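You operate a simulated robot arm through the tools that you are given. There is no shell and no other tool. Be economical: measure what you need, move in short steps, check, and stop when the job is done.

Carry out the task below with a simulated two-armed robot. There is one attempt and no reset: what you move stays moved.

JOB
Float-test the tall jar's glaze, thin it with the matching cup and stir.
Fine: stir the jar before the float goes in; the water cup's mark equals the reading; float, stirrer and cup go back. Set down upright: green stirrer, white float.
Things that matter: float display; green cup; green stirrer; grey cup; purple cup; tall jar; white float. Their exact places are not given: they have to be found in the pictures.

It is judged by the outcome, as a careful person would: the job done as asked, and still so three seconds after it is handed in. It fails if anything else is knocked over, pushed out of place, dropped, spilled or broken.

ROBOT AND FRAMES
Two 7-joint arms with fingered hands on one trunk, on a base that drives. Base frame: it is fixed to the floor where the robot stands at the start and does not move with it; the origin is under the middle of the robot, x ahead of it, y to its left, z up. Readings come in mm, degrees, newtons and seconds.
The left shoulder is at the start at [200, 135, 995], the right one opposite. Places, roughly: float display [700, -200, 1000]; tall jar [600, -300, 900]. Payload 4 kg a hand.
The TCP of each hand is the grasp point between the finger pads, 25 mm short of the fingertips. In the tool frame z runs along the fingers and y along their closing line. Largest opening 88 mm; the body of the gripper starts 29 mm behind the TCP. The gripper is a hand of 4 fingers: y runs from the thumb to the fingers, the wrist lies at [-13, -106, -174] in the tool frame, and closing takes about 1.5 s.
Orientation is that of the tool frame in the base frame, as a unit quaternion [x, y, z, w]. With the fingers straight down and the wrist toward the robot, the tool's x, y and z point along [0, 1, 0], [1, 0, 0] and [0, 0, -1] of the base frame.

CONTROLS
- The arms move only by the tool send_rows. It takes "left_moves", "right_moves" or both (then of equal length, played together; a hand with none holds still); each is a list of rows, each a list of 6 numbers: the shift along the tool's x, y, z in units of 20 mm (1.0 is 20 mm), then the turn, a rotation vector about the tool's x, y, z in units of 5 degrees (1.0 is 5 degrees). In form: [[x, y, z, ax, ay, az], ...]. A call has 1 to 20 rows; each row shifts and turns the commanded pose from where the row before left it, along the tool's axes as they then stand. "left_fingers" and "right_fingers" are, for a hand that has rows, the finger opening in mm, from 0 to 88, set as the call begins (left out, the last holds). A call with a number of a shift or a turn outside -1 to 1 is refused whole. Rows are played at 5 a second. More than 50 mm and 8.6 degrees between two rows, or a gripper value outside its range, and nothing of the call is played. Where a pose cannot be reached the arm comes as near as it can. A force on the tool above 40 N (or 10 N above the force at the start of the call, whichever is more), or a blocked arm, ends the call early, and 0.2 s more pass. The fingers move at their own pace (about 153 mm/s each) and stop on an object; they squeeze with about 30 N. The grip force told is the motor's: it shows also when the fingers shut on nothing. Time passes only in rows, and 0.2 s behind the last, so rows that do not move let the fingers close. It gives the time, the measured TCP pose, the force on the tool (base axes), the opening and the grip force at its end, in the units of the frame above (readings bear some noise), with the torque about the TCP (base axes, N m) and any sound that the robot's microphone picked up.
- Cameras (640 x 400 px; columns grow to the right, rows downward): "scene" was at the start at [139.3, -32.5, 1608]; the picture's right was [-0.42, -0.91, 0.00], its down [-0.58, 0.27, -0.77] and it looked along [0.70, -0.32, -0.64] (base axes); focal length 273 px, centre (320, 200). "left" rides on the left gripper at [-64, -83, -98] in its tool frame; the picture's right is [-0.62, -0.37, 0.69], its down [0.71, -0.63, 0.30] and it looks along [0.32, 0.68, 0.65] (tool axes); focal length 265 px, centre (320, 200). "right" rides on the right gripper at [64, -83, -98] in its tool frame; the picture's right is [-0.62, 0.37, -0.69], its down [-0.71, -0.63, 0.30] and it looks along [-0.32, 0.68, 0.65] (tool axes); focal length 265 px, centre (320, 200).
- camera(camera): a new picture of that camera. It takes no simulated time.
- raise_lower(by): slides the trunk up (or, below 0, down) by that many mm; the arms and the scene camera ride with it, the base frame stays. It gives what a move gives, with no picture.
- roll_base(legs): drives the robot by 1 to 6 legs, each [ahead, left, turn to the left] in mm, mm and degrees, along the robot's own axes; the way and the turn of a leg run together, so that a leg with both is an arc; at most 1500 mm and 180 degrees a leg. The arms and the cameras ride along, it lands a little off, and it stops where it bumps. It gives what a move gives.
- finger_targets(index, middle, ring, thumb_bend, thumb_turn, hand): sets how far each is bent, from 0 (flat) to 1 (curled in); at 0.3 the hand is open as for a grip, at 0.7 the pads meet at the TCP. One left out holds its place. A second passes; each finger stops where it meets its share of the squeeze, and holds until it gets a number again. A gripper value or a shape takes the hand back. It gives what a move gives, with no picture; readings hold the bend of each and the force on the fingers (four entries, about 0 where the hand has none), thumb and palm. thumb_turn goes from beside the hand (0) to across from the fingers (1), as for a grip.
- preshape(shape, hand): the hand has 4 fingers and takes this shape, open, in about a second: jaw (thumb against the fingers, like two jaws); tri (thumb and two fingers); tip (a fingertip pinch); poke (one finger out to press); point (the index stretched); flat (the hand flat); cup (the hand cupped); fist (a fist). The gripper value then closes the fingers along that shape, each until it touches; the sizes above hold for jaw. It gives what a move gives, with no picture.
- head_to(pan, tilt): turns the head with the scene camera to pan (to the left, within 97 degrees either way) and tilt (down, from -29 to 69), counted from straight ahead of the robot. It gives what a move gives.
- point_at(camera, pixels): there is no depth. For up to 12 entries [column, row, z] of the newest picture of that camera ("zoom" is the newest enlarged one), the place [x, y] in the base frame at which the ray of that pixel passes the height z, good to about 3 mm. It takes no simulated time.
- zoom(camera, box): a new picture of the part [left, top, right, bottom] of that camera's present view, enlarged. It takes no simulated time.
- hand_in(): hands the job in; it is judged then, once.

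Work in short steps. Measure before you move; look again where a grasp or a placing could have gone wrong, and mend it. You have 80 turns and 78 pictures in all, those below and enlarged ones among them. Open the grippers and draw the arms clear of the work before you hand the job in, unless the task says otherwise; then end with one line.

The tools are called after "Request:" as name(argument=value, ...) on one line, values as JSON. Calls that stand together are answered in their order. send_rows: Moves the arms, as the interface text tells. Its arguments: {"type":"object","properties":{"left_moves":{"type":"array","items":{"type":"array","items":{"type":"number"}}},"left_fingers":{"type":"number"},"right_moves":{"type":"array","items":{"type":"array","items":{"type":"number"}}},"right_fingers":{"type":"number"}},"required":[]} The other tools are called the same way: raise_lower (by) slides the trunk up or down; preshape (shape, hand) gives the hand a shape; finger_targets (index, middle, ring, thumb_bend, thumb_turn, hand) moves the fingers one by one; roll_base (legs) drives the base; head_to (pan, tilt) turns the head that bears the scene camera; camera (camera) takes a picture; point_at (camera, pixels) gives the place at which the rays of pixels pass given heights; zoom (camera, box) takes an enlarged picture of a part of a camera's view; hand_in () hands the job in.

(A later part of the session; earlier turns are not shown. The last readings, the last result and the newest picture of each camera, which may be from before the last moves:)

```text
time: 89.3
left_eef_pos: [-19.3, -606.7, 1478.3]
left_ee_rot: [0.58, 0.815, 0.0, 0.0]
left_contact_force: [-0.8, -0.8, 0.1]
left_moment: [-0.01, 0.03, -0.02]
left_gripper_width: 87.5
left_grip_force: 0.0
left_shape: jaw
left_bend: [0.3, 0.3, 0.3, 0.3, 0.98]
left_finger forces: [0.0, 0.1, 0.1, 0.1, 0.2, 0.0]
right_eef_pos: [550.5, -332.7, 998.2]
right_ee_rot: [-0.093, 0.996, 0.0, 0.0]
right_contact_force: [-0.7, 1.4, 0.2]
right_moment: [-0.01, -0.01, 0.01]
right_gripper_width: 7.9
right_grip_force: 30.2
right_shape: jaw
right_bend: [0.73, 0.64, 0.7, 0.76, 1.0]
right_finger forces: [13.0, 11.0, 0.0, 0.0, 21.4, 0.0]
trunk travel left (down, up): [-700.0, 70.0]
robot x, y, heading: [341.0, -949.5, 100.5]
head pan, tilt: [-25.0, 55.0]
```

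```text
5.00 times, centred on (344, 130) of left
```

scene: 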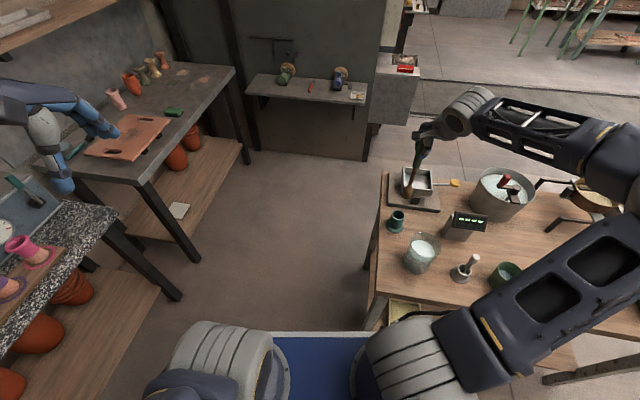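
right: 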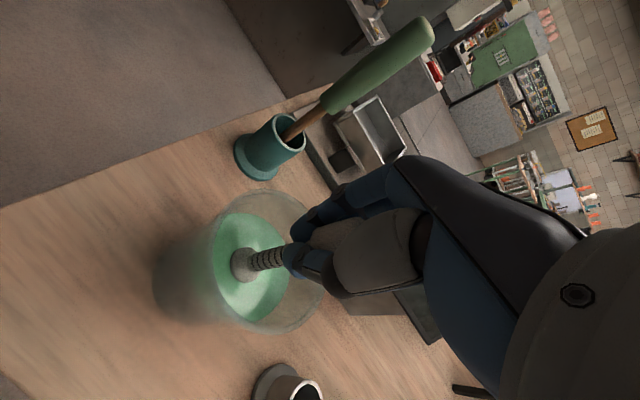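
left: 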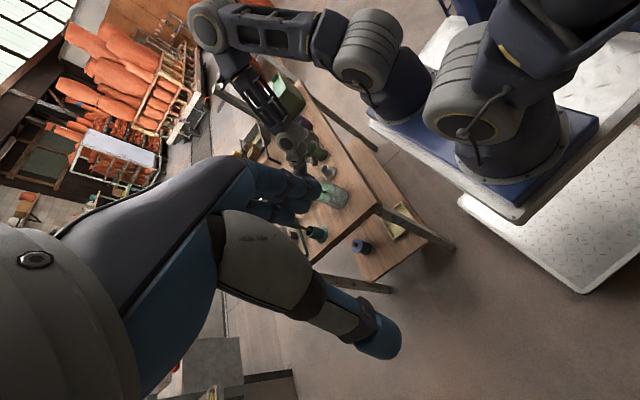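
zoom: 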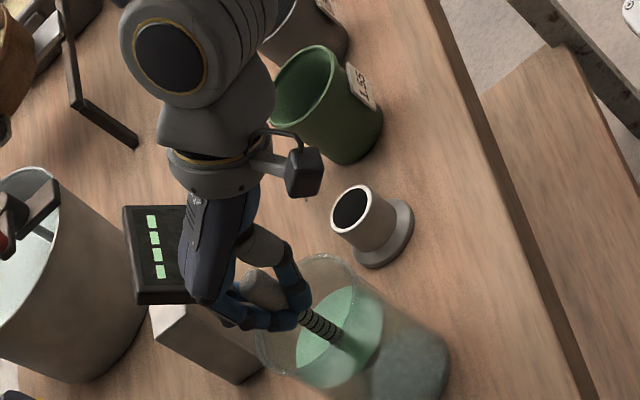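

Display still shows dashes with the float held; it must float free. I raise 6 mm, open to 45 mm gently, and lift straight up.

Request:
send_rows(right_moves=[[0, 0, -0.3, 0, 0, 0], [0, 0, 0, 0, 0, 0]])

Request:
send_rows(right_moves=[[0, 0, 0, 0, 0, 0], [0, 0, 0, 0, 0, 0], [0, 0, 0, 0, 0, 0], [0, 0, 0, 0, 0, 0], [0, 0, -0.3, 0, 0, 0], [0, 0, -0.8, 0, 0, 0], [0, 0, -1, 0, 0, 0], [0, 0, -1, 0, 0, 0], [0, 0, -1, 0, 0, 0], [0, 0, 0, 0, 0, 0], [0, 0, 0, 0, 0, 0], [0, 0, 0, 0, 0, 0]], right_fingers=45)

Request:
zoom(camera="left", box=[280, 90, 408, 170])

Request:
camera(camera="right")

```text
time: 90.0
left_eef_pos: [-19.9, -607.2, 1478.2]
left_ee_rot: [0.58, 0.815, 0.0, 0.0]
left_contact_force: [0.5, -0.1, -0.4]
left_moment: [-0.01, 0.03, 0.01]
left_gripper_width: 87.7
left_grip_force: 0.0
left_shape: jaw
left_bend: [0.3, 0.3, 0.3, 0.3, 0.98]
left_finger forces: [0.1, 0.1, 0.0, 0.0, 0.0, 0.0]
right_eef_pos: [549.8, -332.9, 1005.1]
right_ee_rot: [-0.092, 0.996, 0.0, 0.0]
right_contact_force: [-0.4, -0.3, 0.4]
right_moment: [-0.04, -0.01, -0.01]
right_gripper_width: 8.2
right_grip_force: 29.4
right_shape: jaw
right_bend: [0.73, 0.64, 0.7, 0.76, 1.0]
right_finger forces: [12.9, 11.0, 0.1, 0.0, 21.3, 0.0]
trunk travel left (down, up): [-700.0, 70.0]
robot x, y, heading: [341.0, -947.0, 101.0]
head pan, tilt: [-25.0, 55.0]
```

```text
time: 92.5
left_eef_pos: [-18.5, -607.0, 1478.6]
left_ee_rot: [0.58, 0.815, 0.0, 0.0]
left_contact_force: [-0.4, 0.6, 0.4]
left_moment: [-0.02, 0.04, 0.0]
left_gripper_width: 87.5
left_grip_force: 0.0
left_shape: jaw
left_bend: [0.3, 0.3, 0.3, 0.3, 0.98]
left_finger forces: [0.0, 0.1, 0.0, 0.1, 0.0, 0.1]
right_eef_pos: [551.7, -332.6, 1087.7]
right_ee_rot: [-0.092, 0.996, 0.001, -0.001]
right_contact_force: [0.6, 0.1, -0.2]
right_moment: [0.0, -0.02, 0.01]
right_gripper_width: 44.6
right_grip_force: 0.0
right_shape: jaw
right_bend: [0.74, 0.44, 0.41, 0.69, 1.0]
right_finger forces: [0.0, 0.0, 0.0, 0.0, 0.0, 0.0]
trunk travel left (down, up): [-700.0, 70.0]
robot x, y, heading: [342.2, -948.3, 100.6]
head pan, tilt: [-25.0, 55.0]
```

```text
5.00 times, centred on (344, 130) of left
```

zoom: 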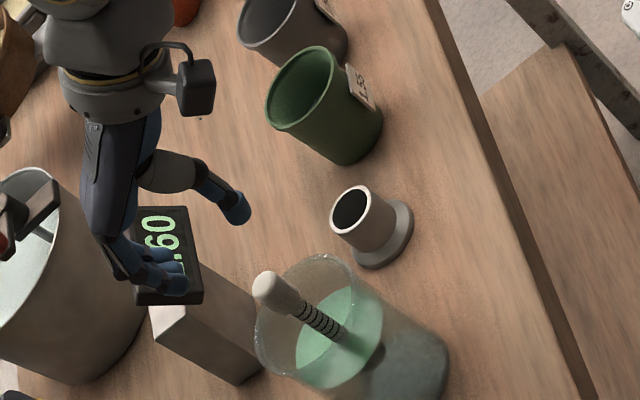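

```text
29 pictures are left
```

right: 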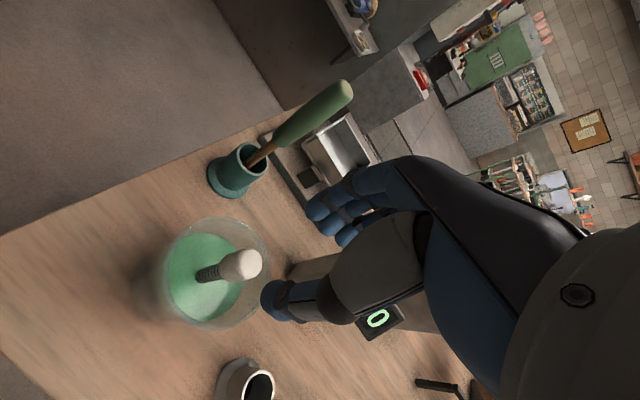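

Display reads 1.60 → purple cup. The float floats upright; I locate its knob at right (246,262) and stem at (208,272).

Request:
point_at(camera="right", pixels=[[246, 262, 1020], [246, 262, 1005], [246, 262, 990], [205, 273, 935], [225, 268, 965]])

Request:
point_at(camera="left", pixels=[[333.2, 147.6, 1020], [333.2, 147.6, 1005], [333.2, 147.6, 990]])

```text
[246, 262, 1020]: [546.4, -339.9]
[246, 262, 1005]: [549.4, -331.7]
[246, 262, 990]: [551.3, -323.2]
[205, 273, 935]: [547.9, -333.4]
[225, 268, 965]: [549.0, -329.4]
```

```text
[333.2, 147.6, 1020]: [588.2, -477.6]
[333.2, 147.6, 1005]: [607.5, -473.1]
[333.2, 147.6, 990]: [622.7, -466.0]
```

Knob at (549,-331), top ≈1007. I descend to TCP 996 with the 45 mm opening and close.

Request:
send_rows(right_moves=[[0.1, 0, 0.8, 0, 0, 0], [0, 0, 0.9, 0, 0, 0], [0, 0, 0.9, 0, 0, 0], [0, 0, 0.8, 0, 0, 0], [0, 0, 0.7, 0, 0, 0], [0, 0, 0.48, 0, 0, 0], [0, 0, 0, 0, 0, 0]])

Request:
send_rows(right_moves=[[0, 0, 0, 0, 0, 0], [0, 0, 0, 0, 0, 0], [0, 0, 0, 0, 0, 0], [0, 0, 0, 0, 0, 0], [0, 0, 0, 0, 0, 0], [0, 0, 0, 0, 0, 0], [0, 0, 0, 0, 0, 0]], right_fingers=0)

Request:
zoom(camera="left", box=[280, 90, 408, 170])

```text
time: 94.2
left_eef_pos: [-18.1, -607.8, 1479.5]
left_ee_rot: [0.58, 0.814, 0.0, 0.001]
left_contact_force: [0.3, -0.4, 0.4]
left_moment: [0.03, -0.02, -0.02]
left_gripper_width: 87.6
left_grip_force: 0.0
left_shape: jaw
left_bend: [0.3, 0.3, 0.3, 0.3, 0.98]
left_finger forces: [0.0, 0.0, 0.0, 0.1, 0.0, 0.0]
right_eef_pos: [548.3, -333.5, 995.2]
right_ee_rot: [-0.093, 0.996, 0.001, -0.001]
right_contact_force: [-0.1, -1.0, 0.1]
right_moment: [0.0, 0.01, -0.03]
right_gripper_width: 44.7
right_grip_force: 0.1
right_shape: jaw
right_bend: [0.74, 0.44, 0.41, 0.69, 1.0]
right_finger forces: [0.1, 0.1, 0.0, 0.1, 0.1, 0.0]
trunk travel left (down, up): [-700.0, 70.0]
robot x, y, heading: [337.8, -947.2, 100.4]
head pan, tilt: [-25.0, 55.0]
```

```text
time: 95.8
left_eef_pos: [-20.2, -607.3, 1477.7]
left_ee_rot: [0.58, 0.815, 0.001, -0.001]
left_contact_force: [0.2, -0.2, 0.5]
left_moment: [-0.06, 0.01, -0.02]
left_gripper_width: 87.6
left_grip_force: 0.1
left_shape: jaw
left_bend: [0.3, 0.3, 0.3, 0.3, 0.98]
left_finger forces: [0.0, 0.1, 0.1, 0.0, 0.0, 0.0]
right_eef_pos: [548.3, -332.1, 995.5]
right_ee_rot: [-0.092, 0.996, 0.0, 0.0]
right_contact_force: [-0.9, 0.1, 1.3]
right_moment: [0.0, -0.02, -0.02]
right_gripper_width: 5.3
right_grip_force: 29.8
right_shape: jaw
right_bend: [0.71, 0.65, 0.7, 0.74, 1.0]
right_finger forces: [12.7, 11.9, 0.0, 0.0, 22.5, 0.1]
trunk travel left (down, up): [-700.0, 70.0]
robot x, y, heading: [342.0, -945.5, 100.3]
head pan, tilt: [-25.0, 55.0]
```

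```text
5.00 times, centred on (344, 130) of left
```

zoom: 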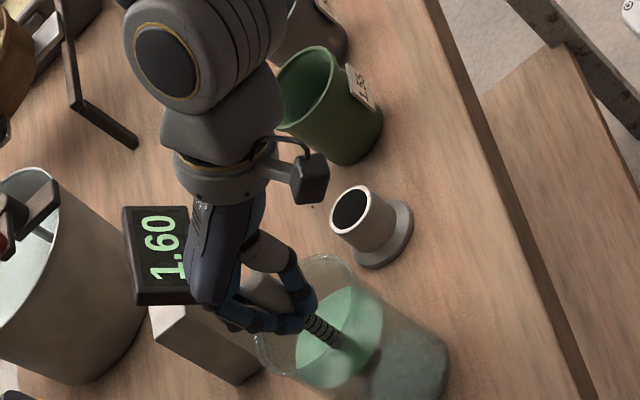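

1.60 confirmed. Lift the float out, carry it back over its stand, and lower partway.

Request:
send_rows(right_moves=[[0, 0, -0.6, 0, 0, 0], [0, 0, -1, 0, 0, 0], [0, 0, -1, 0, 0, 0], [0, 0, -1, 0, 0, 0], [0, 0, -1, 0, 0, 0], [0, 0, -1, 0, 0, 0], [0, 0, -1, 0, 0, 0], [-0.966, -0.342, 0, 0, 0, 0], [-0.966, -0.342, 0, 0, 0, 0], [-0.966, -0.342, 0, 0, 0, 0], [-0.966, -0.342, 0, 0, 0, 0], [-0.966, -0.342, 0, 0, 0, 0], [-0.966, -0.342, 0, 0, 0, 0], [-0.966, -0.342, 0, 0, 0, 0], [0, 0, 0.9, 0, 0, 0], [0, 0, 0.9, 0, 0, 0], [0, 0, 0.9, 0, 0, 0], [0, 0, 0.9, 0, 0, 0], [0, 0, 0.9, 0, 0, 0], [0, 0, 0, 0, 0, 0]])

Request:
zoom(camera="right", box=[140, 190, 340, 315])

Request:
zoom(camera="scene", box=[300, 120, 460, 220])

```text
time: 100.0
left_eef_pos: [-18.3, -607.4, 1479.3]
left_ee_rot: [0.58, 0.815, 0.0, 0.001]
left_contact_force: [0.7, 0.4, 0.4]
left_moment: [0.01, 0.0, 0.01]
left_gripper_width: 87.6
left_grip_force: 0.1
left_shape: jaw
left_bend: [0.3, 0.3, 0.3, 0.3, 0.98]
left_finger forces: [0.1, 0.1, 0.0, 0.0, 0.1, 0.1]
right_eef_pos: [691.5, -355.5, 1038.2]
right_ee_rot: [-0.093, 0.996, 0.0, 0.0]
right_contact_force: [0.2, -0.6, -0.3]
right_moment: [0.0, 0.02, 0.03]
right_gripper_width: 5.3
right_grip_force: 29.8
right_shape: jaw
right_bend: [0.72, 0.63, 0.7, 0.75, 1.0]
right_finger forces: [2.3, 14.4, 2.1, 0.1, 26.7, 0.0]
trunk travel left (down, up): [-700.0, 70.0]
robot x, y, heading: [335.4, -949.7, 100.8]
head pan, tilt: [-25.0, 55.0]
```

```text
3.20 times, centred on (240, 252) of right
```

zoom: 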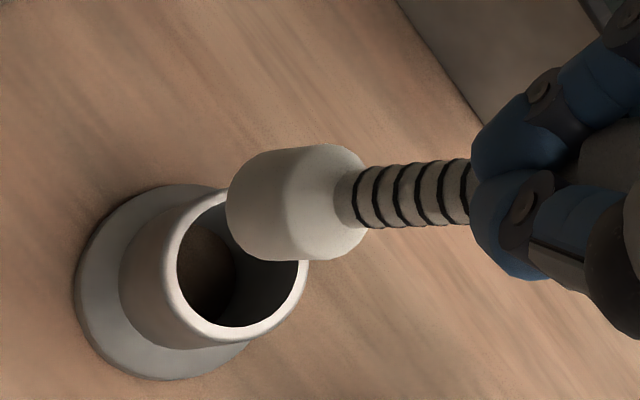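

```text
4.00 times, centred on (380, 170) of scene
```

zoom: 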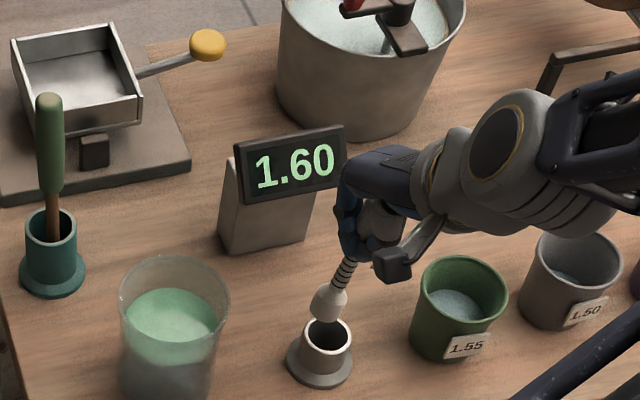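

The float looks slightly tilted in grip. I compute bulb and mouth positions from both views.

Request:
point_at(camera="zoom", pixels=[[324, 305, 940], [324, 305, 950], [351, 262, 1000], [328, 335, 895], [320, 365, 850]])

Request:
point_at(camera="right", pixels=[[219.7, 255, 940], [219.7, 255, 955], [288, 248, 1005], [238, 273.5, 895]])

```text
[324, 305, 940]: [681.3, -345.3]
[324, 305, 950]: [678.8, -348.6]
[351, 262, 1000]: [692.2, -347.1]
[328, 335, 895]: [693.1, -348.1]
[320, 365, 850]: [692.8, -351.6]
```

```text
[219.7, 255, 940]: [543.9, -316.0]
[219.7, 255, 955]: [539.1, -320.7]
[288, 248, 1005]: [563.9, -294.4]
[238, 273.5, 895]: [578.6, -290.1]
```

The right rays used an older picture; I redo them with shifted heights (old pose was 49.5 mm higher).

Request:
point_at(camera="right", pixels=[[219.7, 255, 989.5], [219.7, 255, 999.5], [285, 249, 1050], [238, 273.5, 944.5], [238, 273.5, 939.5]])

```text
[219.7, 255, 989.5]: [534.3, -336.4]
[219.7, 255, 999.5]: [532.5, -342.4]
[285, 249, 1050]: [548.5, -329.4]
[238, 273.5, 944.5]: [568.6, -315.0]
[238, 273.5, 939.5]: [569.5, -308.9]
```

Correcting my pixel conversion for the mouth (213.4,273.9) and bulb end (213.4,254.5).

Request:
point_at(camera="right", pixels=[[213.4, 254.5, 989.5], [220, 254.5, 989.5], [213.4, 273.9, 944.5], [285.3, 249.8, 1050]])

```text
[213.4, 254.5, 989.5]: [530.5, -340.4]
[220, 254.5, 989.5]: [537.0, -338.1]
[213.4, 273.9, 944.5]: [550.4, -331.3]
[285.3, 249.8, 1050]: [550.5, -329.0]
```

Mouth at (690,-354); the float's bottom leans ~14 mm toward -x (≈10°). I rotate the hand -10° about the closing axis to upright it, then look.

Request:
send_rows(right_moves=[[0, 0, 0, 0, -1, 0], [0, 0, 0, 0, -1, 0], [0, 0, 0, 0, 0, 0]])

Request:
camera(camera="right")

Request:
zoom(camera="scene", box=[300, 120, 460, 220])

```text
time: 100.8
left_eef_pos: [-19.6, -608.2, 1479.0]
left_ee_rot: [0.581, 0.814, 0.0, -0.001]
left_contact_force: [-0.2, 0.3, -0.5]
left_moment: [0.0, 0.03, 0.01]
left_gripper_width: 87.7
left_grip_force: 0.1
left_shape: jaw
left_bend: [0.3, 0.3, 0.3, 0.3, 0.98]
left_finger forces: [0.0, 0.0, 0.1, 0.0, 0.1, 0.0]
right_eef_pos: [690.7, -355.0, 1037.6]
right_ee_rot: [-0.092, 0.992, 0.009, 0.087]
right_contact_force: [-0.6, 0.6, -0.5]
right_moment: [-0.01, 0.01, -0.01]
right_gripper_width: 5.0
right_grip_force: 29.8
right_shape: jaw
right_bend: [0.72, 0.63, 0.7, 0.75, 1.0]
right_finger forces: [2.2, 14.4, 2.4, 0.1, 27.1, 0.0]
trunk travel left (down, up): [-700.0, 70.0]
robot x, y, heading: [340.8, -943.6, 100.6]
head pan, tilt: [-25.0, 55.0]
```

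```text
25 pictures are left
```

right: 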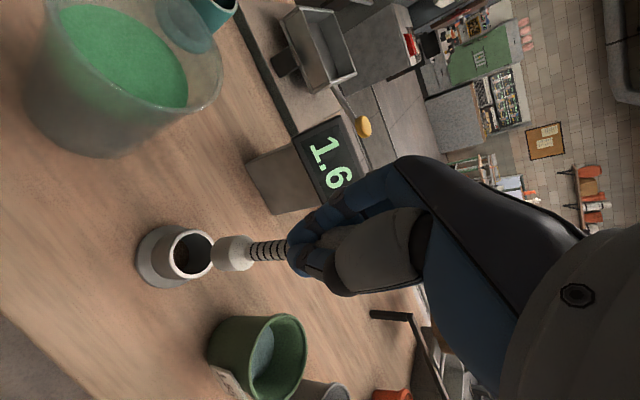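

```text
4.00 times, centred on (380, 170) of scene
```

zoom: 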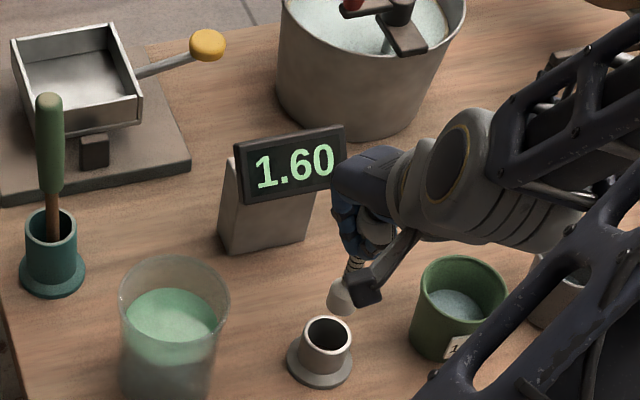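

Now nearly aligned. I measure bulb end (scene zoom (340,302); right (220,252)) and mouth (right (193,256)).

Request:
point_at(camera="zoom", pixels=[[339, 303, 940], [339, 303, 950], [328, 334, 895], [358, 258, 1000]])

Request:
point_at(camera="right", pixels=[[220, 253, 940], [220, 253, 950], [193, 256, 895], [285, 249, 1000]])

```text
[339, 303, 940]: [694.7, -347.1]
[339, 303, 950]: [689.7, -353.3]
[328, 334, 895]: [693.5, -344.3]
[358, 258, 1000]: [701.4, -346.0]
```

```text
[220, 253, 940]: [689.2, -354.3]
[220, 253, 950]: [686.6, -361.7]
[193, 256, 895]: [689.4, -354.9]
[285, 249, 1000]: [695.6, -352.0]
```

Bulb and mouth coincide at (690,-354). I lower 75 mm along world vertical (x 0.17, z 0.985 in the tilted tool frame).

Request:
send_rows(right_moves=[[0.12, 0, 0.69, 0, 0, 0], [0.12, 0, 0.69, 0, 0, 0], [0.12, 0, 0.69, 0, 0, 0], [0.12, 0, 0.69, 0, 0, 0], [0.09, 0, 0.5, 0, 0, 0], [0.06, 0, 0.35, 0, 0, 0], [0, 0, 0, 0, 0, 0]])

Request:
zoom(camera="right", box=[140, 190, 340, 315])

```text
time: 102.3
left_eef_pos: [-19.4, -607.0, 1478.0]
left_ee_rot: [0.58, 0.815, -0.001, 0.001]
left_contact_force: [1.2, -0.4, 0.9]
left_moment: [-0.04, 0.0, 0.02]
left_gripper_width: 87.7
left_grip_force: 0.1
left_shape: jaw
left_bend: [0.3, 0.3, 0.3, 0.3, 0.98]
left_finger forces: [0.0, 0.0, 0.1, 0.1, 0.0, 0.0]
right_eef_pos: [690.7, -355.0, 964.0]
right_ee_rot: [-0.092, 0.992, 0.008, 0.087]
right_contact_force: [0.0, 0.9, -0.4]
right_moment: [-0.01, -0.03, 0.0]
right_gripper_width: 5.3
right_grip_force: 30.1
right_shape: jaw
right_bend: [0.72, 0.63, 0.7, 0.75, 1.0]
right_finger forces: [2.2, 14.3, 2.3, 0.1, 27.1, 0.0]
trunk travel left (down, up): [-700.0, 70.0]
robot x, y, heading: [337.4, -949.9, 100.6]
head pan, tilt: [-25.0, 55.0]
```

```text
3.20 times, centred on (240, 252) of right
```

zoom: 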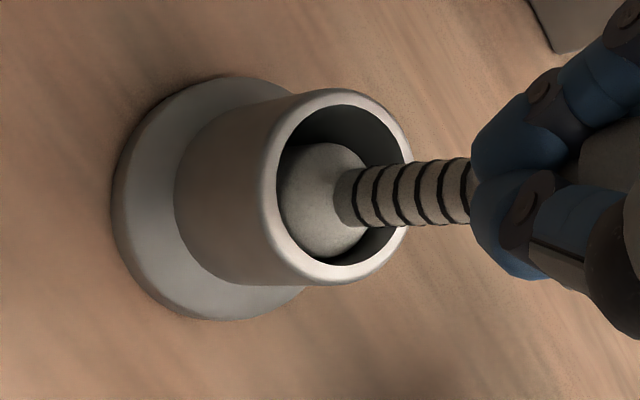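

Inside the stand. I press down in small steps until contact, then open to 50 and lift.

Request:
send_rows(right_moves=[[0.02, 0, 0.12, 0, 0, 0], [0.02, 0, 0.12, 0, 0, 0], [0, 0, 0, 0, 0, 0]])

```text
time: 103.2
left_eef_pos: [-18.5, -607.9, 1479.6]
left_ee_rot: [0.58, 0.815, 0.0, 0.0]
left_contact_force: [-0.4, 0.2, 0.0]
left_moment: [0.01, 0.01, -0.02]
left_gripper_width: 87.6
left_grip_force: 0.1
left_shape: jaw
left_bend: [0.3, 0.3, 0.3, 0.3, 0.98]
left_finger forces: [0.0, 0.1, 0.0, 0.0, 0.0, 0.1]
right_eef_pos: [690.0, -355.1, 959.2]
right_ee_rot: [-0.091, 0.992, 0.009, 0.086]
right_contact_force: [-0.5, 0.9, -0.5]
right_moment: [-0.01, -0.01, -0.02]
right_gripper_width: 5.0
right_grip_force: 30.2
right_shape: jaw
right_bend: [0.72, 0.63, 0.7, 0.75, 1.0]
right_finger forces: [2.2, 14.2, 2.4, 0.0, 27.1, 0.0]
trunk travel left (down, up): [-700.0, 70.0]
robot x, y, heading: [341.1, -948.7, 100.5]
head pan, tilt: [-25.0, 55.0]
```

No contact yet; I go a few mm lower in small steps.

Request:
send_rows(right_moves=[[0.02, 0, 0.12, 0, 0, 0], [0.02, 0, 0.12, 0, 0, 0], [0, 0, 0, 0, 0, 0]])

```text
time: 104.0
left_eef_pos: [-18.7, -608.0, 1477.9]
left_ee_rot: [0.58, 0.815, 0.0, 0.0]
left_contact_force: [0.4, 0.7, 0.5]
left_moment: [0.0, 0.0, 0.0]
left_gripper_width: 87.6
left_grip_force: 0.0
left_shape: jaw
left_bend: [0.3, 0.3, 0.3, 0.3, 0.98]
left_finger forces: [0.0, 0.0, 0.0, 0.0, 0.0, 0.1]
right_eef_pos: [691.5, -355.6, 954.6]
right_ee_rot: [-0.093, 0.992, 0.008, 0.087]
right_contact_force: [0.7, -0.1, -0.3]
right_moment: [0.0, -0.03, 0.0]
right_gripper_width: 5.0
right_grip_force: 30.1
right_shape: jaw
right_bend: [0.72, 0.63, 0.7, 0.75, 1.0]
right_finger forces: [2.1, 14.3, 2.4, 0.0, 27.3, 0.0]
trunk travel left (down, up): [-700.0, 70.0]
robot x, y, heading: [339.6, -948.5, 100.4]
head pan, tilt: [-25.0, 55.0]
```

Request:
send_rows(right_moves=[[0.02, 0, 0.12, 0, 0, 0], [0.02, 0, 0.12, 0, 0, 0], [0, 0, 0, 0, 0, 0]])

Request:
zoom(camera="right", box=[140, 190, 340, 315])

```text
time: 104.8
left_eef_pos: [-18.9, -608.9, 1479.8]
left_ee_rot: [0.58, 0.814, 0.0, 0.0]
left_contact_force: [-0.5, 0.0, -0.8]
left_moment: [0.02, 0.01, 0.01]
left_gripper_width: 87.5
left_grip_force: 0.0
left_shape: jaw
left_bend: [0.3, 0.3, 0.3, 0.3, 0.98]
left_finger forces: [0.0, 0.0, 0.0, 0.0, 0.1, 0.1]
right_eef_pos: [690.2, -354.5, 949.9]
right_ee_rot: [-0.091, 0.992, 0.01, 0.089]
right_contact_force: [-0.1, -4.1, 27.2]
right_moment: [0.16, -0.22, -0.02]
right_gripper_width: 7.4
right_grip_force: 30.6
right_shape: jaw
right_bend: [0.72, 0.61, 0.7, 0.77, 1.0]
right_finger forces: [0.4, 17.1, 3.8, 0.0, 36.9, 0.0]
trunk travel left (down, up): [-700.0, 70.0]
robot x, y, heading: [341.0, -948.6, 100.6]
head pan, tilt: [-25.0, 55.0]
```

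```text
3.20 times, centred on (240, 252) of right
```

zoom: 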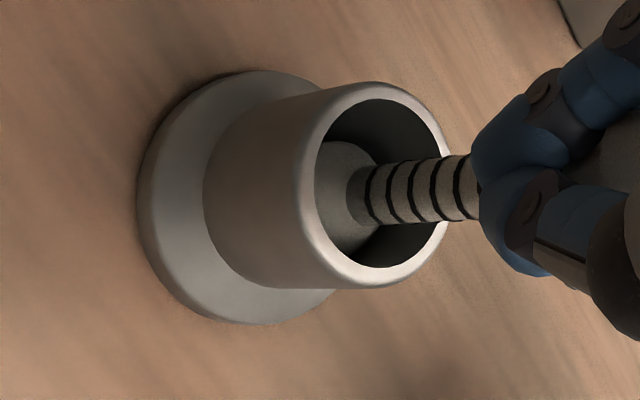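

Seated (27 N). I relieve 2 mm, open to 55, lift vertically 110 mm and untilt.

Request:
send_rows(right_moves=[[-0.02, 0, -0.1, 0, 0, 0], [0, 0, 0, 0, 0, 0]])

Request:
send_rows(right_moves=[[0, 0, 0, 0, 0, 0], [0, 0, 0, 0, 0, 0], [0, 0, 0, 0, 0, 0], [0, 0, 0, 0, 0, 0], [-0.09, 0, -0.5, 0, 0, 0], [-0.15, 0, -0.9, 0, 0, 0], [-0.15, 0, -0.9, 0, 0, 0], [-0.15, 0, -0.9, 0, 0, 0], [-0.15, 0, -0.9, 0, 0, 0], [-0.15, 0, -0.9, 0, 0, 0], [-0.15, 0, -0.9, 0, 0, 0], [0, 0, 0, 0, 1, 0], [0, 0, 0, 0, 1, 0], [0, 0, -0.5, 0, 0, 0], [0, 0, 0, 0, 0, 0]], right_fingers=55)

Request:
camera(camera="right")

```text
time: 105.3
left_eef_pos: [-18.8, -608.8, 1478.7]
left_ee_rot: [0.58, 0.815, 0.0, 0.0]
left_contact_force: [0.2, 0.4, 0.1]
left_moment: [0.0, -0.01, 0.01]
left_gripper_width: 87.4
left_grip_force: 0.0
left_shape: jaw
left_bend: [0.3, 0.3, 0.3, 0.3, 0.98]
left_finger forces: [0.0, 0.0, 0.0, 0.1, 0.0, 0.0]
right_eef_pos: [690.3, -355.3, 950.5]
right_ee_rot: [-0.092, 0.992, 0.008, 0.087]
right_contact_force: [-0.5, -0.6, 15.9]
right_moment: [0.06, -0.1, 0.04]
right_gripper_width: 7.2
right_grip_force: 29.6
right_shape: jaw
right_bend: [0.72, 0.61, 0.7, 0.77, 1.0]
right_finger forces: [0.8, 16.7, 3.1, 0.0, 33.7, 0.0]
trunk travel left (down, up): [-700.0, 70.0]
robot x, y, heading: [337.6, -948.4, 100.5]
head pan, tilt: [-25.0, 55.0]
```

```text
time: 108.5
left_eef_pos: [-19.1, -606.8, 1477.4]
left_ee_rot: [0.58, 0.815, 0.0, 0.0]
left_contact_force: [0.5, -0.1, 0.0]
left_moment: [0.02, -0.02, -0.03]
left_gripper_width: 87.8
left_grip_force: 0.0
left_shape: jaw
left_bend: [0.3, 0.3, 0.3, 0.3, 0.98]
left_finger forces: [0.0, 0.1, 0.0, 0.0, 0.0, 0.0]
right_eef_pos: [690.5, -354.9, 1080.7]
right_ee_rot: [-0.092, 0.996, 0.001, 0.0]
right_contact_force: [-0.2, -0.7, -0.2]
right_moment: [0.02, -0.02, 0.0]
right_gripper_width: 54.6
right_grip_force: 0.1
right_shape: jaw
right_bend: [0.29, 0.4, 0.36, 0.63, 1.0]
right_finger forces: [0.0, 0.1, 0.0, 0.0, 0.0, 0.1]
trunk travel left (down, up): [-700.0, 70.0]
robot x, y, heading: [343.9, -944.0, 100.6]
head pan, tilt: [-25.0, 55.0]
```

```text
21 pictures are left
```

right: 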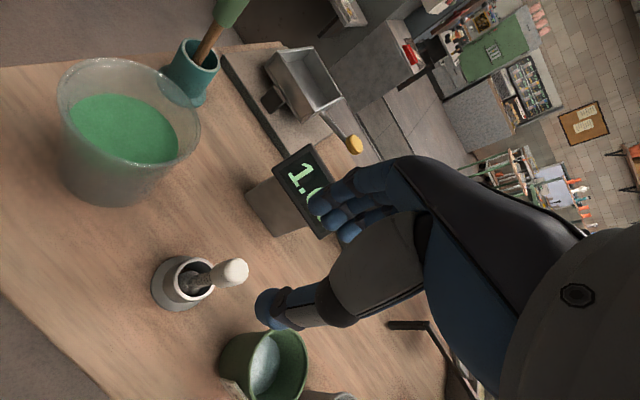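

Float is back and upright. Next the purple cup (1020,-360): raise hand, shift base ~100 mm right and turn to heading ≈75.

Request:
send_rows(right_moves=[[0, 0, -1, 0, 0, 0], [0, 0, -1, 0, 0, 0], [0, 0, -1, 0, 0, 0], [0, 0, -1, 0, 0, 0], [0, 0, 0, 0, 0, 0]], right_fingers=88)

Request:
roll_base(legs=[[-20, -100, 0], [0, 0, -26]])

Request:
send_rows(right_moves=[[0, 0, 0, 0, 0, 1], [0, 0, 0, 0, 0, 1], [0, 0, 0, 0, 0, 1], [0, 0, 0, 0, 0, 1], [0, 0, 0, 0, 0, 1], [0, 0, 0, 0, 0, 1], [0, 0, 0, 0, 0, 1], [0, 0, 0, 0, 0, 1], [0, 0, 0, 0, 0, 0]])

```text
time: 109.8
left_eef_pos: [-19.1, -607.7, 1478.8]
left_ee_rot: [0.58, 0.815, 0.0, 0.0]
left_contact_force: [0.1, 0.3, -0.1]
left_moment: [0.0, 0.03, 0.0]
left_gripper_width: 87.6
left_grip_force: 0.1
left_shape: jaw
left_bend: [0.3, 0.3, 0.3, 0.3, 0.98]
left_finger forces: [0.0, 0.0, 0.0, 0.1, 0.0, 0.0]
right_eef_pos: [690.2, -354.8, 1160.7]
right_ee_rot: [-0.093, 0.996, -0.001, 0.0]
right_contact_force: [0.4, 1.0, 0.5]
right_moment: [-0.01, -0.02, 0.0]
right_gripper_width: 88.0
right_grip_force: 0.1
right_shape: jaw
right_bend: [0.3, 0.3, 0.3, 0.3, 0.98]
right_finger forces: [0.0, 0.0, 0.1, 0.0, 0.0, 0.1]
trunk travel left (down, up): [-700.0, 70.0]
robot x, y, heading: [340.2, -949.2, 100.3]
head pan, tilt: [-25.0, 55.0]
```

```text
time: 112.2
left_eef_pos: [269.3, -485.8, 1478.0]
left_ee_rot: [0.748, 0.664, 0.0, -0.001]
left_contact_force: [0.5, 0.8, -0.1]
left_moment: [0.0, 0.01, 0.01]
left_gripper_width: 87.6
left_grip_force: 0.0
left_shape: jaw
left_bend: [0.3, 0.3, 0.3, 0.3, 0.98]
left_finger forces: [0.0, 0.0, 0.0, 0.0, 0.0, 0.0]
right_eef_pos: [1017.9, -568.2, 1160.4]
right_ee_rot: [0.134, 0.991, 0.0, 0.0]
right_contact_force: [-0.1, -0.5, 0.2]
right_moment: [0.01, 0.03, -0.02]
right_gripper_width: 87.8
right_grip_force: 0.1
right_shape: jaw
right_bend: [0.3, 0.3, 0.3, 0.3, 0.98]
right_finger forces: [0.0, 0.0, 0.1, 0.1, 0.0, 0.0]
trunk travel left (down, up): [-700.0, 70.0]
robot x, y, heading: [443.7, -947.2, 74.7]
head pan, tilt: [-25.0, 55.0]
```

```text
time: 114.2
left_eef_pos: [269.8, -486.2, 1477.7]
left_ee_rot: [0.748, 0.664, 0.0, 0.0]
left_contact_force: [-0.7, 0.1, -0.1]
left_moment: [0.01, 0.02, -0.01]
left_gripper_width: 87.4
left_grip_force: 0.1
left_shape: jaw
left_bend: [0.3, 0.3, 0.3, 0.3, 0.98]
left_finger forces: [0.0, 0.1, 0.0, 0.0, 0.0, 0.0]
right_eef_pos: [1019.9, -564.0, 1162.5]
right_ee_rot: [0.433, 0.901, 0.011, 0.002]
right_contact_force: [0.0, -0.4, 0.3]
right_moment: [-0.02, 0.01, -0.01]
right_gripper_width: 87.8
right_grip_force: 0.0
right_shape: jaw
right_bend: [0.3, 0.3, 0.3, 0.3, 0.98]
right_finger forces: [0.0, 0.1, 0.0, 0.1, 0.1, 0.1]
right hand out of reach, approached as far as the arm can: row 8
trunk travel left (down, up): [-700.0, 70.0]
robot x, y, heading: [444.5, -948.2, 74.7]
head pan, tilt: [-25.0, 55.0]
```

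Yaw now ≈38° (closing line nearly clear of the tag). I move above the purple cup and lower to ~1060 for a look.

Request:
send_rows(right_moves=[[0, 0, 0, 0, 0, -0.5], [0.89, 0.7, 0, 0, 0, 0], [0.89, 0.7, 0, 0, 0, 0], [0.89, 0.7, 0, 0, 0, 0], [0.89, 0.7, 0, 0, 0, 0], [0.89, 0.7, 0, 0, 0, 0], [0.89, 0.7, 0, 0, 0, 0], [0.89, 0.7, 0, 0, 0, 0], [0.89, 0.7, 0, 0, 0, 0], [0.89, 0.7, 0, 0, 0, 0], [0, 0, 1, 0, 0, 0], [0, 0, 1, 0, 0, 0], [0, 0, 1, 0, 0, 0], [0, 0, 1, 0, 0, 0], [0, 0, 1, 0, 0, 0], [0, 0, 0, 0, 0, 0]])

Request:
camera(camera="right")

```text
time: 117.6
left_eef_pos: [270.2, -485.1, 1479.2]
left_ee_rot: [0.748, 0.664, 0.0, 0.0]
left_contact_force: [0.6, 0.0, 0.5]
left_moment: [0.01, -0.01, 0.02]
left_gripper_width: 87.9
left_grip_force: 0.1
left_shape: jaw
left_bend: [0.3, 0.3, 0.3, 0.3, 0.98]
left_finger forces: [0.0, 0.1, 0.0, 0.1, 0.0, 0.1]
right_eef_pos: [1012.1, -359.0, 1065.3]
right_ee_rot: [0.414, 0.91, 0.01, 0.002]
right_contact_force: [0.4, 0.3, -0.7]
right_moment: [0.0, -0.05, 0.0]
right_gripper_width: 87.9
right_grip_force: 0.1
right_shape: jaw
right_bend: [0.3, 0.3, 0.3, 0.3, 0.98]
right_finger forces: [0.0, 0.0, 0.0, 0.0, 0.0, 0.1]
trunk travel left (down, up): [-700.0, 70.0]
robot x, y, heading: [445.2, -949.1, 74.7]
head pan, tilt: [-25.0, 55.0]
```

```text
20 pictures are left
```

right: 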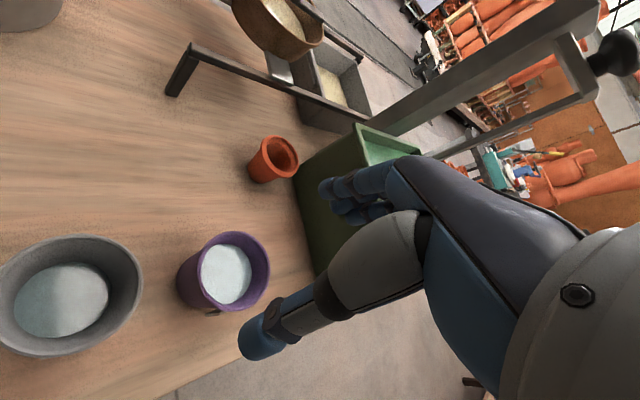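

Purple cup rim centre about (233,270). Measure rim centre and edges.

Request:
point_at(camera="right", pixels=[[234, 270, 930], [234, 270, 920], [198, 276, 930], [270, 266, 930], [228, 231, 930], [240, 311, 930], [298, 178, 930], [320, 275, 930], [358, 128, 1000]])

Request:
zoom(camera="right", box=[140, 200, 340, 325])

```text
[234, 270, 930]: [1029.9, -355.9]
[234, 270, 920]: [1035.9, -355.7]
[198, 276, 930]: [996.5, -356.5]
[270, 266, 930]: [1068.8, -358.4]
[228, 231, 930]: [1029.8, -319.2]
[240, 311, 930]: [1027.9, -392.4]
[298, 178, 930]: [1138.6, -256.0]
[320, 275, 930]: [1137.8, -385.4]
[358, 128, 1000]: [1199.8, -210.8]
```

```text
3.20 times, centred on (240, 262) of right
```

zoom: 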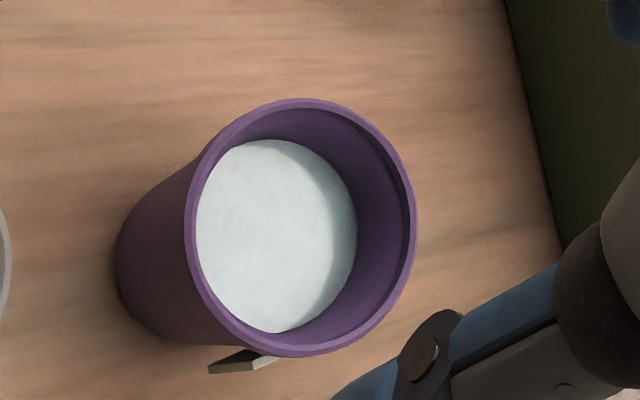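

Cup centre ≈(1026,-357), rim ≈935, Ø72. I align and lower to TCP 972 (tips just above rim), then check.

Request:
send_rows(right_moves=[[-0.38, 0.6, 0, 0, 0, 0], [0, 0, 0.9, 0, 0, 0], [0, 0, 0.9, 0, 0, 0], [0, 0, 0.9, 0, 0, 0], [0, 0, 0.9, 0, 0, 0], [0, 0, 1, 0, 0, 0], [0, 0, 0, 0, 0, 0]])

Request:
zoom(camera="right", box=[160, 150, 480, 350])

Request:
zoom(camera="scene", box=[330, 80, 490, 180])

```text
time: 119.2
left_eef_pos: [269.2, -486.7, 1477.6]
left_ee_rot: [0.748, 0.664, 0.0, 0.0]
left_contact_force: [-0.1, -0.2, -0.4]
left_moment: [-0.02, 0.01, 0.01]
left_gripper_width: 87.6
left_grip_force: 0.1
left_shape: jaw
left_bend: [0.3, 0.3, 0.3, 0.3, 0.98]
left_finger forces: [0.1, 0.1, 0.1, 0.0, 0.0, 0.0]
right_eef_pos: [1026.1, -354.3, 973.7]
right_ee_rot: [0.413, 0.911, 0.01, 0.002]
right_contact_force: [0.3, 0.0, -0.5]
right_moment: [-0.01, 0.02, 0.0]
right_gripper_width: 88.0
right_grip_force: 0.1
right_shape: jaw
right_bend: [0.3, 0.3, 0.3, 0.3, 0.98]
right_finger forces: [0.0, 0.1, 0.0, 0.0, 0.0, 0.1]
trunk travel left (down, up): [-700.0, 70.0]
robot x, y, heading: [444.3, -947.0, 74.7]
head pan, tilt: [-25.0, 55.0]
```

```text
2.00 times, centred on (320, 250) of right
```

zoom: 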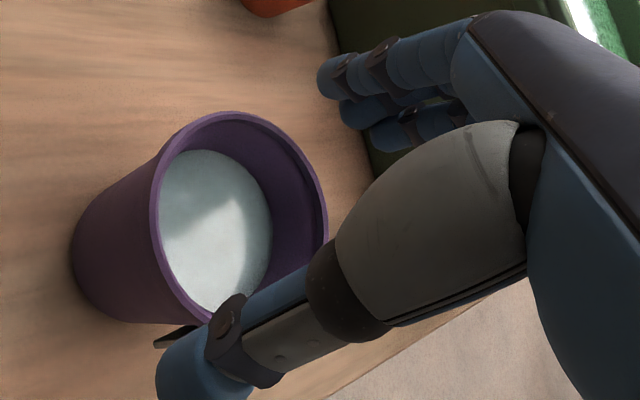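

```text
4.00 times, centred on (410, 130) of scene
```

zoom: 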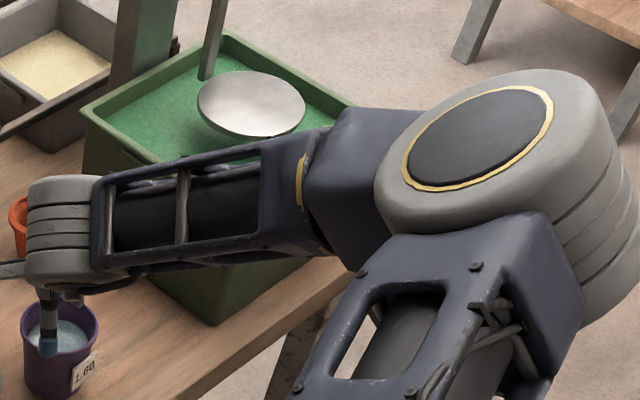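

Check rim centre (zoom (240,216)) from this closer right view. I also check the pad gap: thumb tip (205,365), finger tips (345,105).

Request:
zoom(camera="right", box=[160, 150, 480, 350])

Request:
point_at(camera="zoom", pixels=[[239, 217, 935], [239, 217, 925], [205, 360, 950], [345, 105, 950], [325, 75, 950], [400, 135, 950]])

```text
2.00 times, centred on (320, 250) of right
```

zoom: 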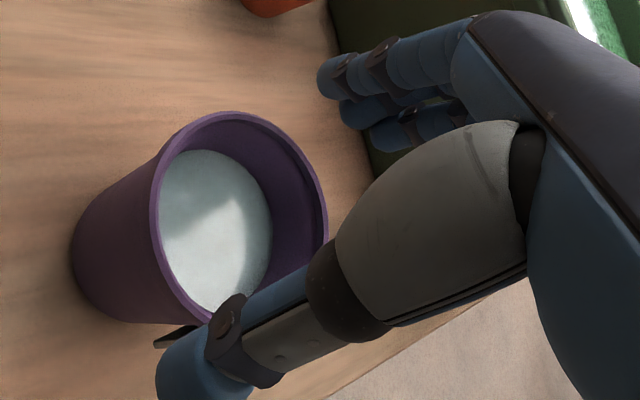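

```text
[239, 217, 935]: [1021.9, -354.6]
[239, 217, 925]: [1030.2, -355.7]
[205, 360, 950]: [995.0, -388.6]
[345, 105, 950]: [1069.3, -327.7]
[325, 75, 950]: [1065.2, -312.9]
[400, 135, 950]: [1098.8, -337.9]
```

Thumb side looks tighter, so I shift 4 mm toward the thumb and descend 26 mm, checking force.

Request:
send_rows(right_moves=[[0, -0.2, 0, 0, 0, 0], [0, 0, 0.4, 0, 0, 0], [0, 0, 0.4, 0, 0, 0], [0, 0, 0.5, 0, 0, 0], [0, 0, 0, 0, 0, 0]])

Request:
zoom(camera="right", box=[160, 150, 480, 350])

```text
time: 120.4
left_eef_pos: [270.5, -484.1, 1477.7]
left_ee_rot: [0.748, 0.664, 0.001, 0.0]
left_contact_force: [0.6, -0.1, -0.1]
left_moment: [-0.02, -0.06, -0.04]
left_gripper_width: 87.8
left_grip_force: 0.1
left_shape: jaw
left_bend: [0.3, 0.3, 0.3, 0.3, 0.98]
left_finger forces: [0.0, 0.0, 0.1, 0.1, 0.0, 0.0]
right_eef_pos: [1022.9, -357.2, 947.9]
right_ee_rot: [0.415, 0.91, 0.011, 0.002]
right_contact_force: [0.2, 0.4, 0.8]
right_moment: [0.05, -0.08, -0.03]
right_gripper_width: 88.1
right_grip_force: 0.1
right_shape: jaw
right_bend: [0.3, 0.3, 0.3, 0.3, 0.98]
right_finger forces: [0.0, 0.5, 0.1, 0.1, 0.1, 0.1]
trunk travel left (down, up): [-700.0, 70.0]
robot x, y, heading: [442.3, -950.2, 74.6]
head pan, tilt: [-25.0, 55.0]
```

```text
2.00 times, centred on (320, 250) of right
```

zoom: 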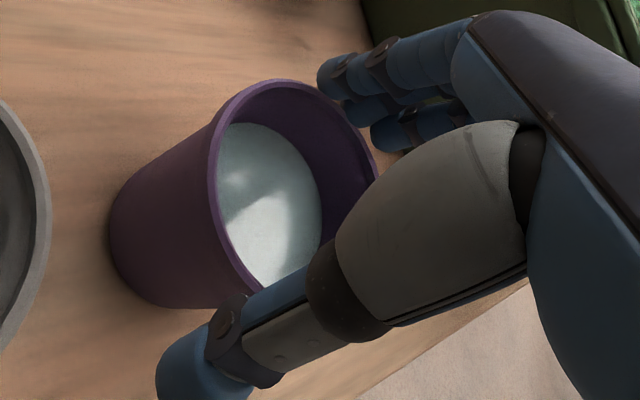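

The middle finger grazes (0.5 N); I shift back 2 mm and continue 30 mm down in small steps.

Request:
send_rows(right_moves=[[0, 0.12, 0, 0, 0, 0], [0, 0, 0.4, 0, 0, 0], [0, 0, 0, 0, 0, 0]])

```text
time: 121.2
left_eef_pos: [269.6, -485.2, 1478.7]
left_ee_rot: [0.748, 0.664, 0.0, 0.0]
left_contact_force: [0.4, 0.5, 0.1]
left_moment: [-0.01, -0.01, -0.02]
left_gripper_width: 87.5
left_grip_force: 0.0
left_shape: jaw
left_bend: [0.3, 0.3, 0.3, 0.3, 0.98]
left_finger forces: [0.1, 0.0, 0.0, 0.1, 0.0, 0.0]
right_eef_pos: [1024.1, -354.6, 940.3]
right_ee_rot: [0.414, 0.91, 0.011, 0.002]
right_contact_force: [-0.5, -0.2, -0.4]
right_moment: [0.0, -0.03, 0.02]
right_gripper_width: 88.3
right_grip_force: 0.1
right_shape: jaw
right_bend: [0.3, 0.3, 0.3, 0.3, 0.98]
right_finger forces: [0.0, 0.0, 0.0, 0.0, 0.0, 0.0]
trunk travel left (down, up): [-700.0, 70.0]
robot x, y, heading: [442.5, -948.1, 74.5]
head pan, tilt: [-25.0, 55.0]
```

Clear now. Continue down 20 mm to TCP ≈920 and close.

Request:
send_rows(right_moves=[[0, 0, 0.35, 0, 0, 0], [0, 0, 0.35, 0, 0, 0], [0, 0, 0.35, 0, 0, 0], [0, 0, 0, 0, 0, 0]])

Request:
send_rows(right_moves=[[0, 0, 0, 0, 0, 0], [0, 0, 0, 0, 0, 0], [0, 0, 0, 0, 0, 0], [0, 0, 0, 0, 0, 0], [0, 0, 0, 0, 0, 0], [0, 0, 0, 0, 0, 0], [0, 0, 0, 0, 0, 0], [0, 0, 0, 0, 0, 0]], right_fingers=0)

Request:
camera(camera="right")

```text
time: 122.2
left_eef_pos: [269.2, -485.9, 1478.9]
left_ee_rot: [0.747, 0.665, 0.001, -0.001]
left_contact_force: [-0.1, -0.2, -0.1]
left_moment: [0.01, 0.0, -0.03]
left_gripper_width: 87.5
left_grip_force: 0.2
left_shape: jaw
left_bend: [0.3, 0.3, 0.3, 0.3, 0.98]
left_finger forces: [0.1, 0.0, 0.0, 0.0, 0.0, 0.1]
right_eef_pos: [1024.4, -354.1, 918.4]
right_ee_rot: [0.414, 0.91, 0.01, 0.002]
right_contact_force: [0.4, 1.5, 2.0]
right_moment: [0.03, -0.06, -0.01]
right_gripper_width: 88.2
right_grip_force: 0.1
right_shape: jaw
right_bend: [0.29, 0.3, 0.3, 0.3, 0.98]
right_finger forces: [2.5, 0.0, 0.0, 0.0, 0.1, 0.0]
trunk travel left (down, up): [-700.0, 70.0]
robot x, y, heading: [444.1, -950.0, 74.8]
head pan, tilt: [-25.0, 55.0]
```

```text
time: 124.0
left_eef_pos: [269.2, -485.8, 1478.3]
left_ee_rot: [0.748, 0.664, -0.001, -0.001]
left_contact_force: [-0.4, 0.1, 0.0]
left_moment: [0.02, -0.03, 0.0]
left_gripper_width: 87.7
left_grip_force: 0.1
left_shape: jaw
left_bend: [0.3, 0.3, 0.3, 0.3, 0.98]
left_finger forces: [0.1, 0.1, 0.1, 0.1, 0.0, 0.0]
right_eef_pos: [1025.1, -354.3, 918.0]
right_ee_rot: [0.414, 0.91, 0.011, 0.002]
right_contact_force: [0.3, -0.5, -0.1]
right_moment: [0.0, 0.0, -0.01]
right_gripper_width: 59.3
right_grip_force: 30.2
right_shape: jaw
right_bend: [0.32, 0.37, 0.35, 0.64, 0.99]
right_finger forces: [18.7, 10.2, 3.9, 0.0, 29.1, 0.0]
trunk travel left (down, up): [-700.0, 70.0]
robot x, y, heading: [443.5, -949.5, 74.6]
head pan, tilt: [-25.0, 55.0]
```

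```text
14 pictures are left
```

right: 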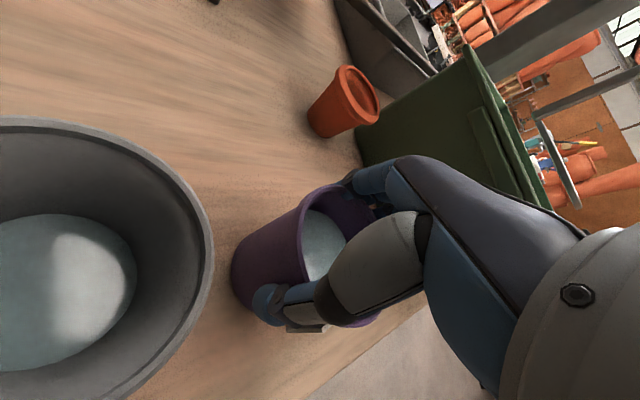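

Firm grip (30 N, thumb + 3 fingers). I record the cup's home TCP (1024.7,-354.2,918), yaw 41°. Lift 200 mm, then translate the base 279 mm left (no turn) so the jar comes into good reach.

Request:
send_rows(right_moves=[[0, 0, -0.3, 0, 0, 0], [0, 0, -0.5, 0, 0, 0], [0, 0, -0.7, 0, 0, 0], [0, 0, -0.9, 0, 0, 0], [0, 0, -0.9, 0, 0, 0], [0, 0, -0.9, 0, 0, 0], [0, 0, -0.9, 0, 0, 0], [0, 0, -0.9, 0, 0, 0], [0, 0, -0.9, 0, 0, 0], [0, 0, -0.9, 0, 0, 0], [0, 0, -0.9, 0, 0, 0], [0, 0, -0.8, 0, 0, 0], [0, 0, -0.5, 0, 0, 0], [0, 0, 0, 0, 0, 0]])

Request:
roll_base(legs=[[9, 279, 0]])

Request:
camera(camera="right")

```text
time: 127.0
left_eef_pos: [269.8, -485.1, 1479.1]
left_ee_rot: [0.748, 0.664, -0.001, 0.0]
left_contact_force: [-0.2, 0.3, 0.5]
left_moment: [-0.01, -0.01, 0.01]
left_gripper_width: 87.6
left_grip_force: 0.0
left_shape: jaw
left_bend: [0.3, 0.3, 0.3, 0.3, 0.98]
left_finger forces: [0.1, 0.1, 0.0, 0.1, 0.0, 0.0]
right_eef_pos: [1022.9, -357.4, 1119.7]
right_ee_rot: [0.413, 0.911, 0.011, 0.003]
right_contact_force: [0.3, -0.5, -1.9]
right_moment: [-0.02, 0.04, 0.02]
right_gripper_width: 59.3
right_grip_force: 30.0
right_shape: jaw
right_bend: [0.32, 0.37, 0.35, 0.64, 0.99]
right_finger forces: [18.1, 10.1, 4.0, 0.0, 28.6, 0.0]
trunk travel left (down, up): [-700.0, 70.0]
robot x, y, heading: [442.6, -946.4, 74.6]
head pan, tilt: [-25.0, 55.0]
```

```text
time: 129.0
left_eef_pos: [3.8, -401.2, 1479.7]
left_ee_rot: [0.748, 0.664, -0.001, 0.0]
left_contact_force: [0.3, -0.6, -0.2]
left_moment: [-0.01, 0.01, -0.01]
left_gripper_width: 87.6
left_grip_force: 0.1
left_shape: jaw
left_bend: [0.3, 0.3, 0.3, 0.3, 0.98]
left_finger forces: [0.0, 0.0, 0.1, 0.0, 0.0, 0.0]
right_eef_pos: [759.0, -277.7, 1118.5]
right_ee_rot: [0.415, 0.91, 0.011, 0.002]
right_contact_force: [-0.2, 0.3, -2.0]
right_moment: [0.01, 0.01, 0.04]
right_gripper_width: 59.1
right_grip_force: 29.9
right_shape: jaw
right_bend: [0.32, 0.37, 0.35, 0.64, 0.99]
right_finger forces: [18.0, 10.1, 4.0, 0.1, 28.7, 0.1]
trunk travel left (down, up): [-700.0, 70.0]
robot x, y, heading: [178.4, -866.2, 74.5]
head pan, tilt: [-25.0, 55.0]
```

```text
13 pictures are left
```

right: 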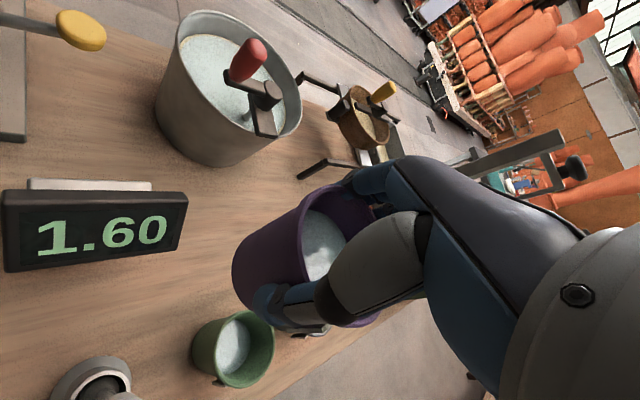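

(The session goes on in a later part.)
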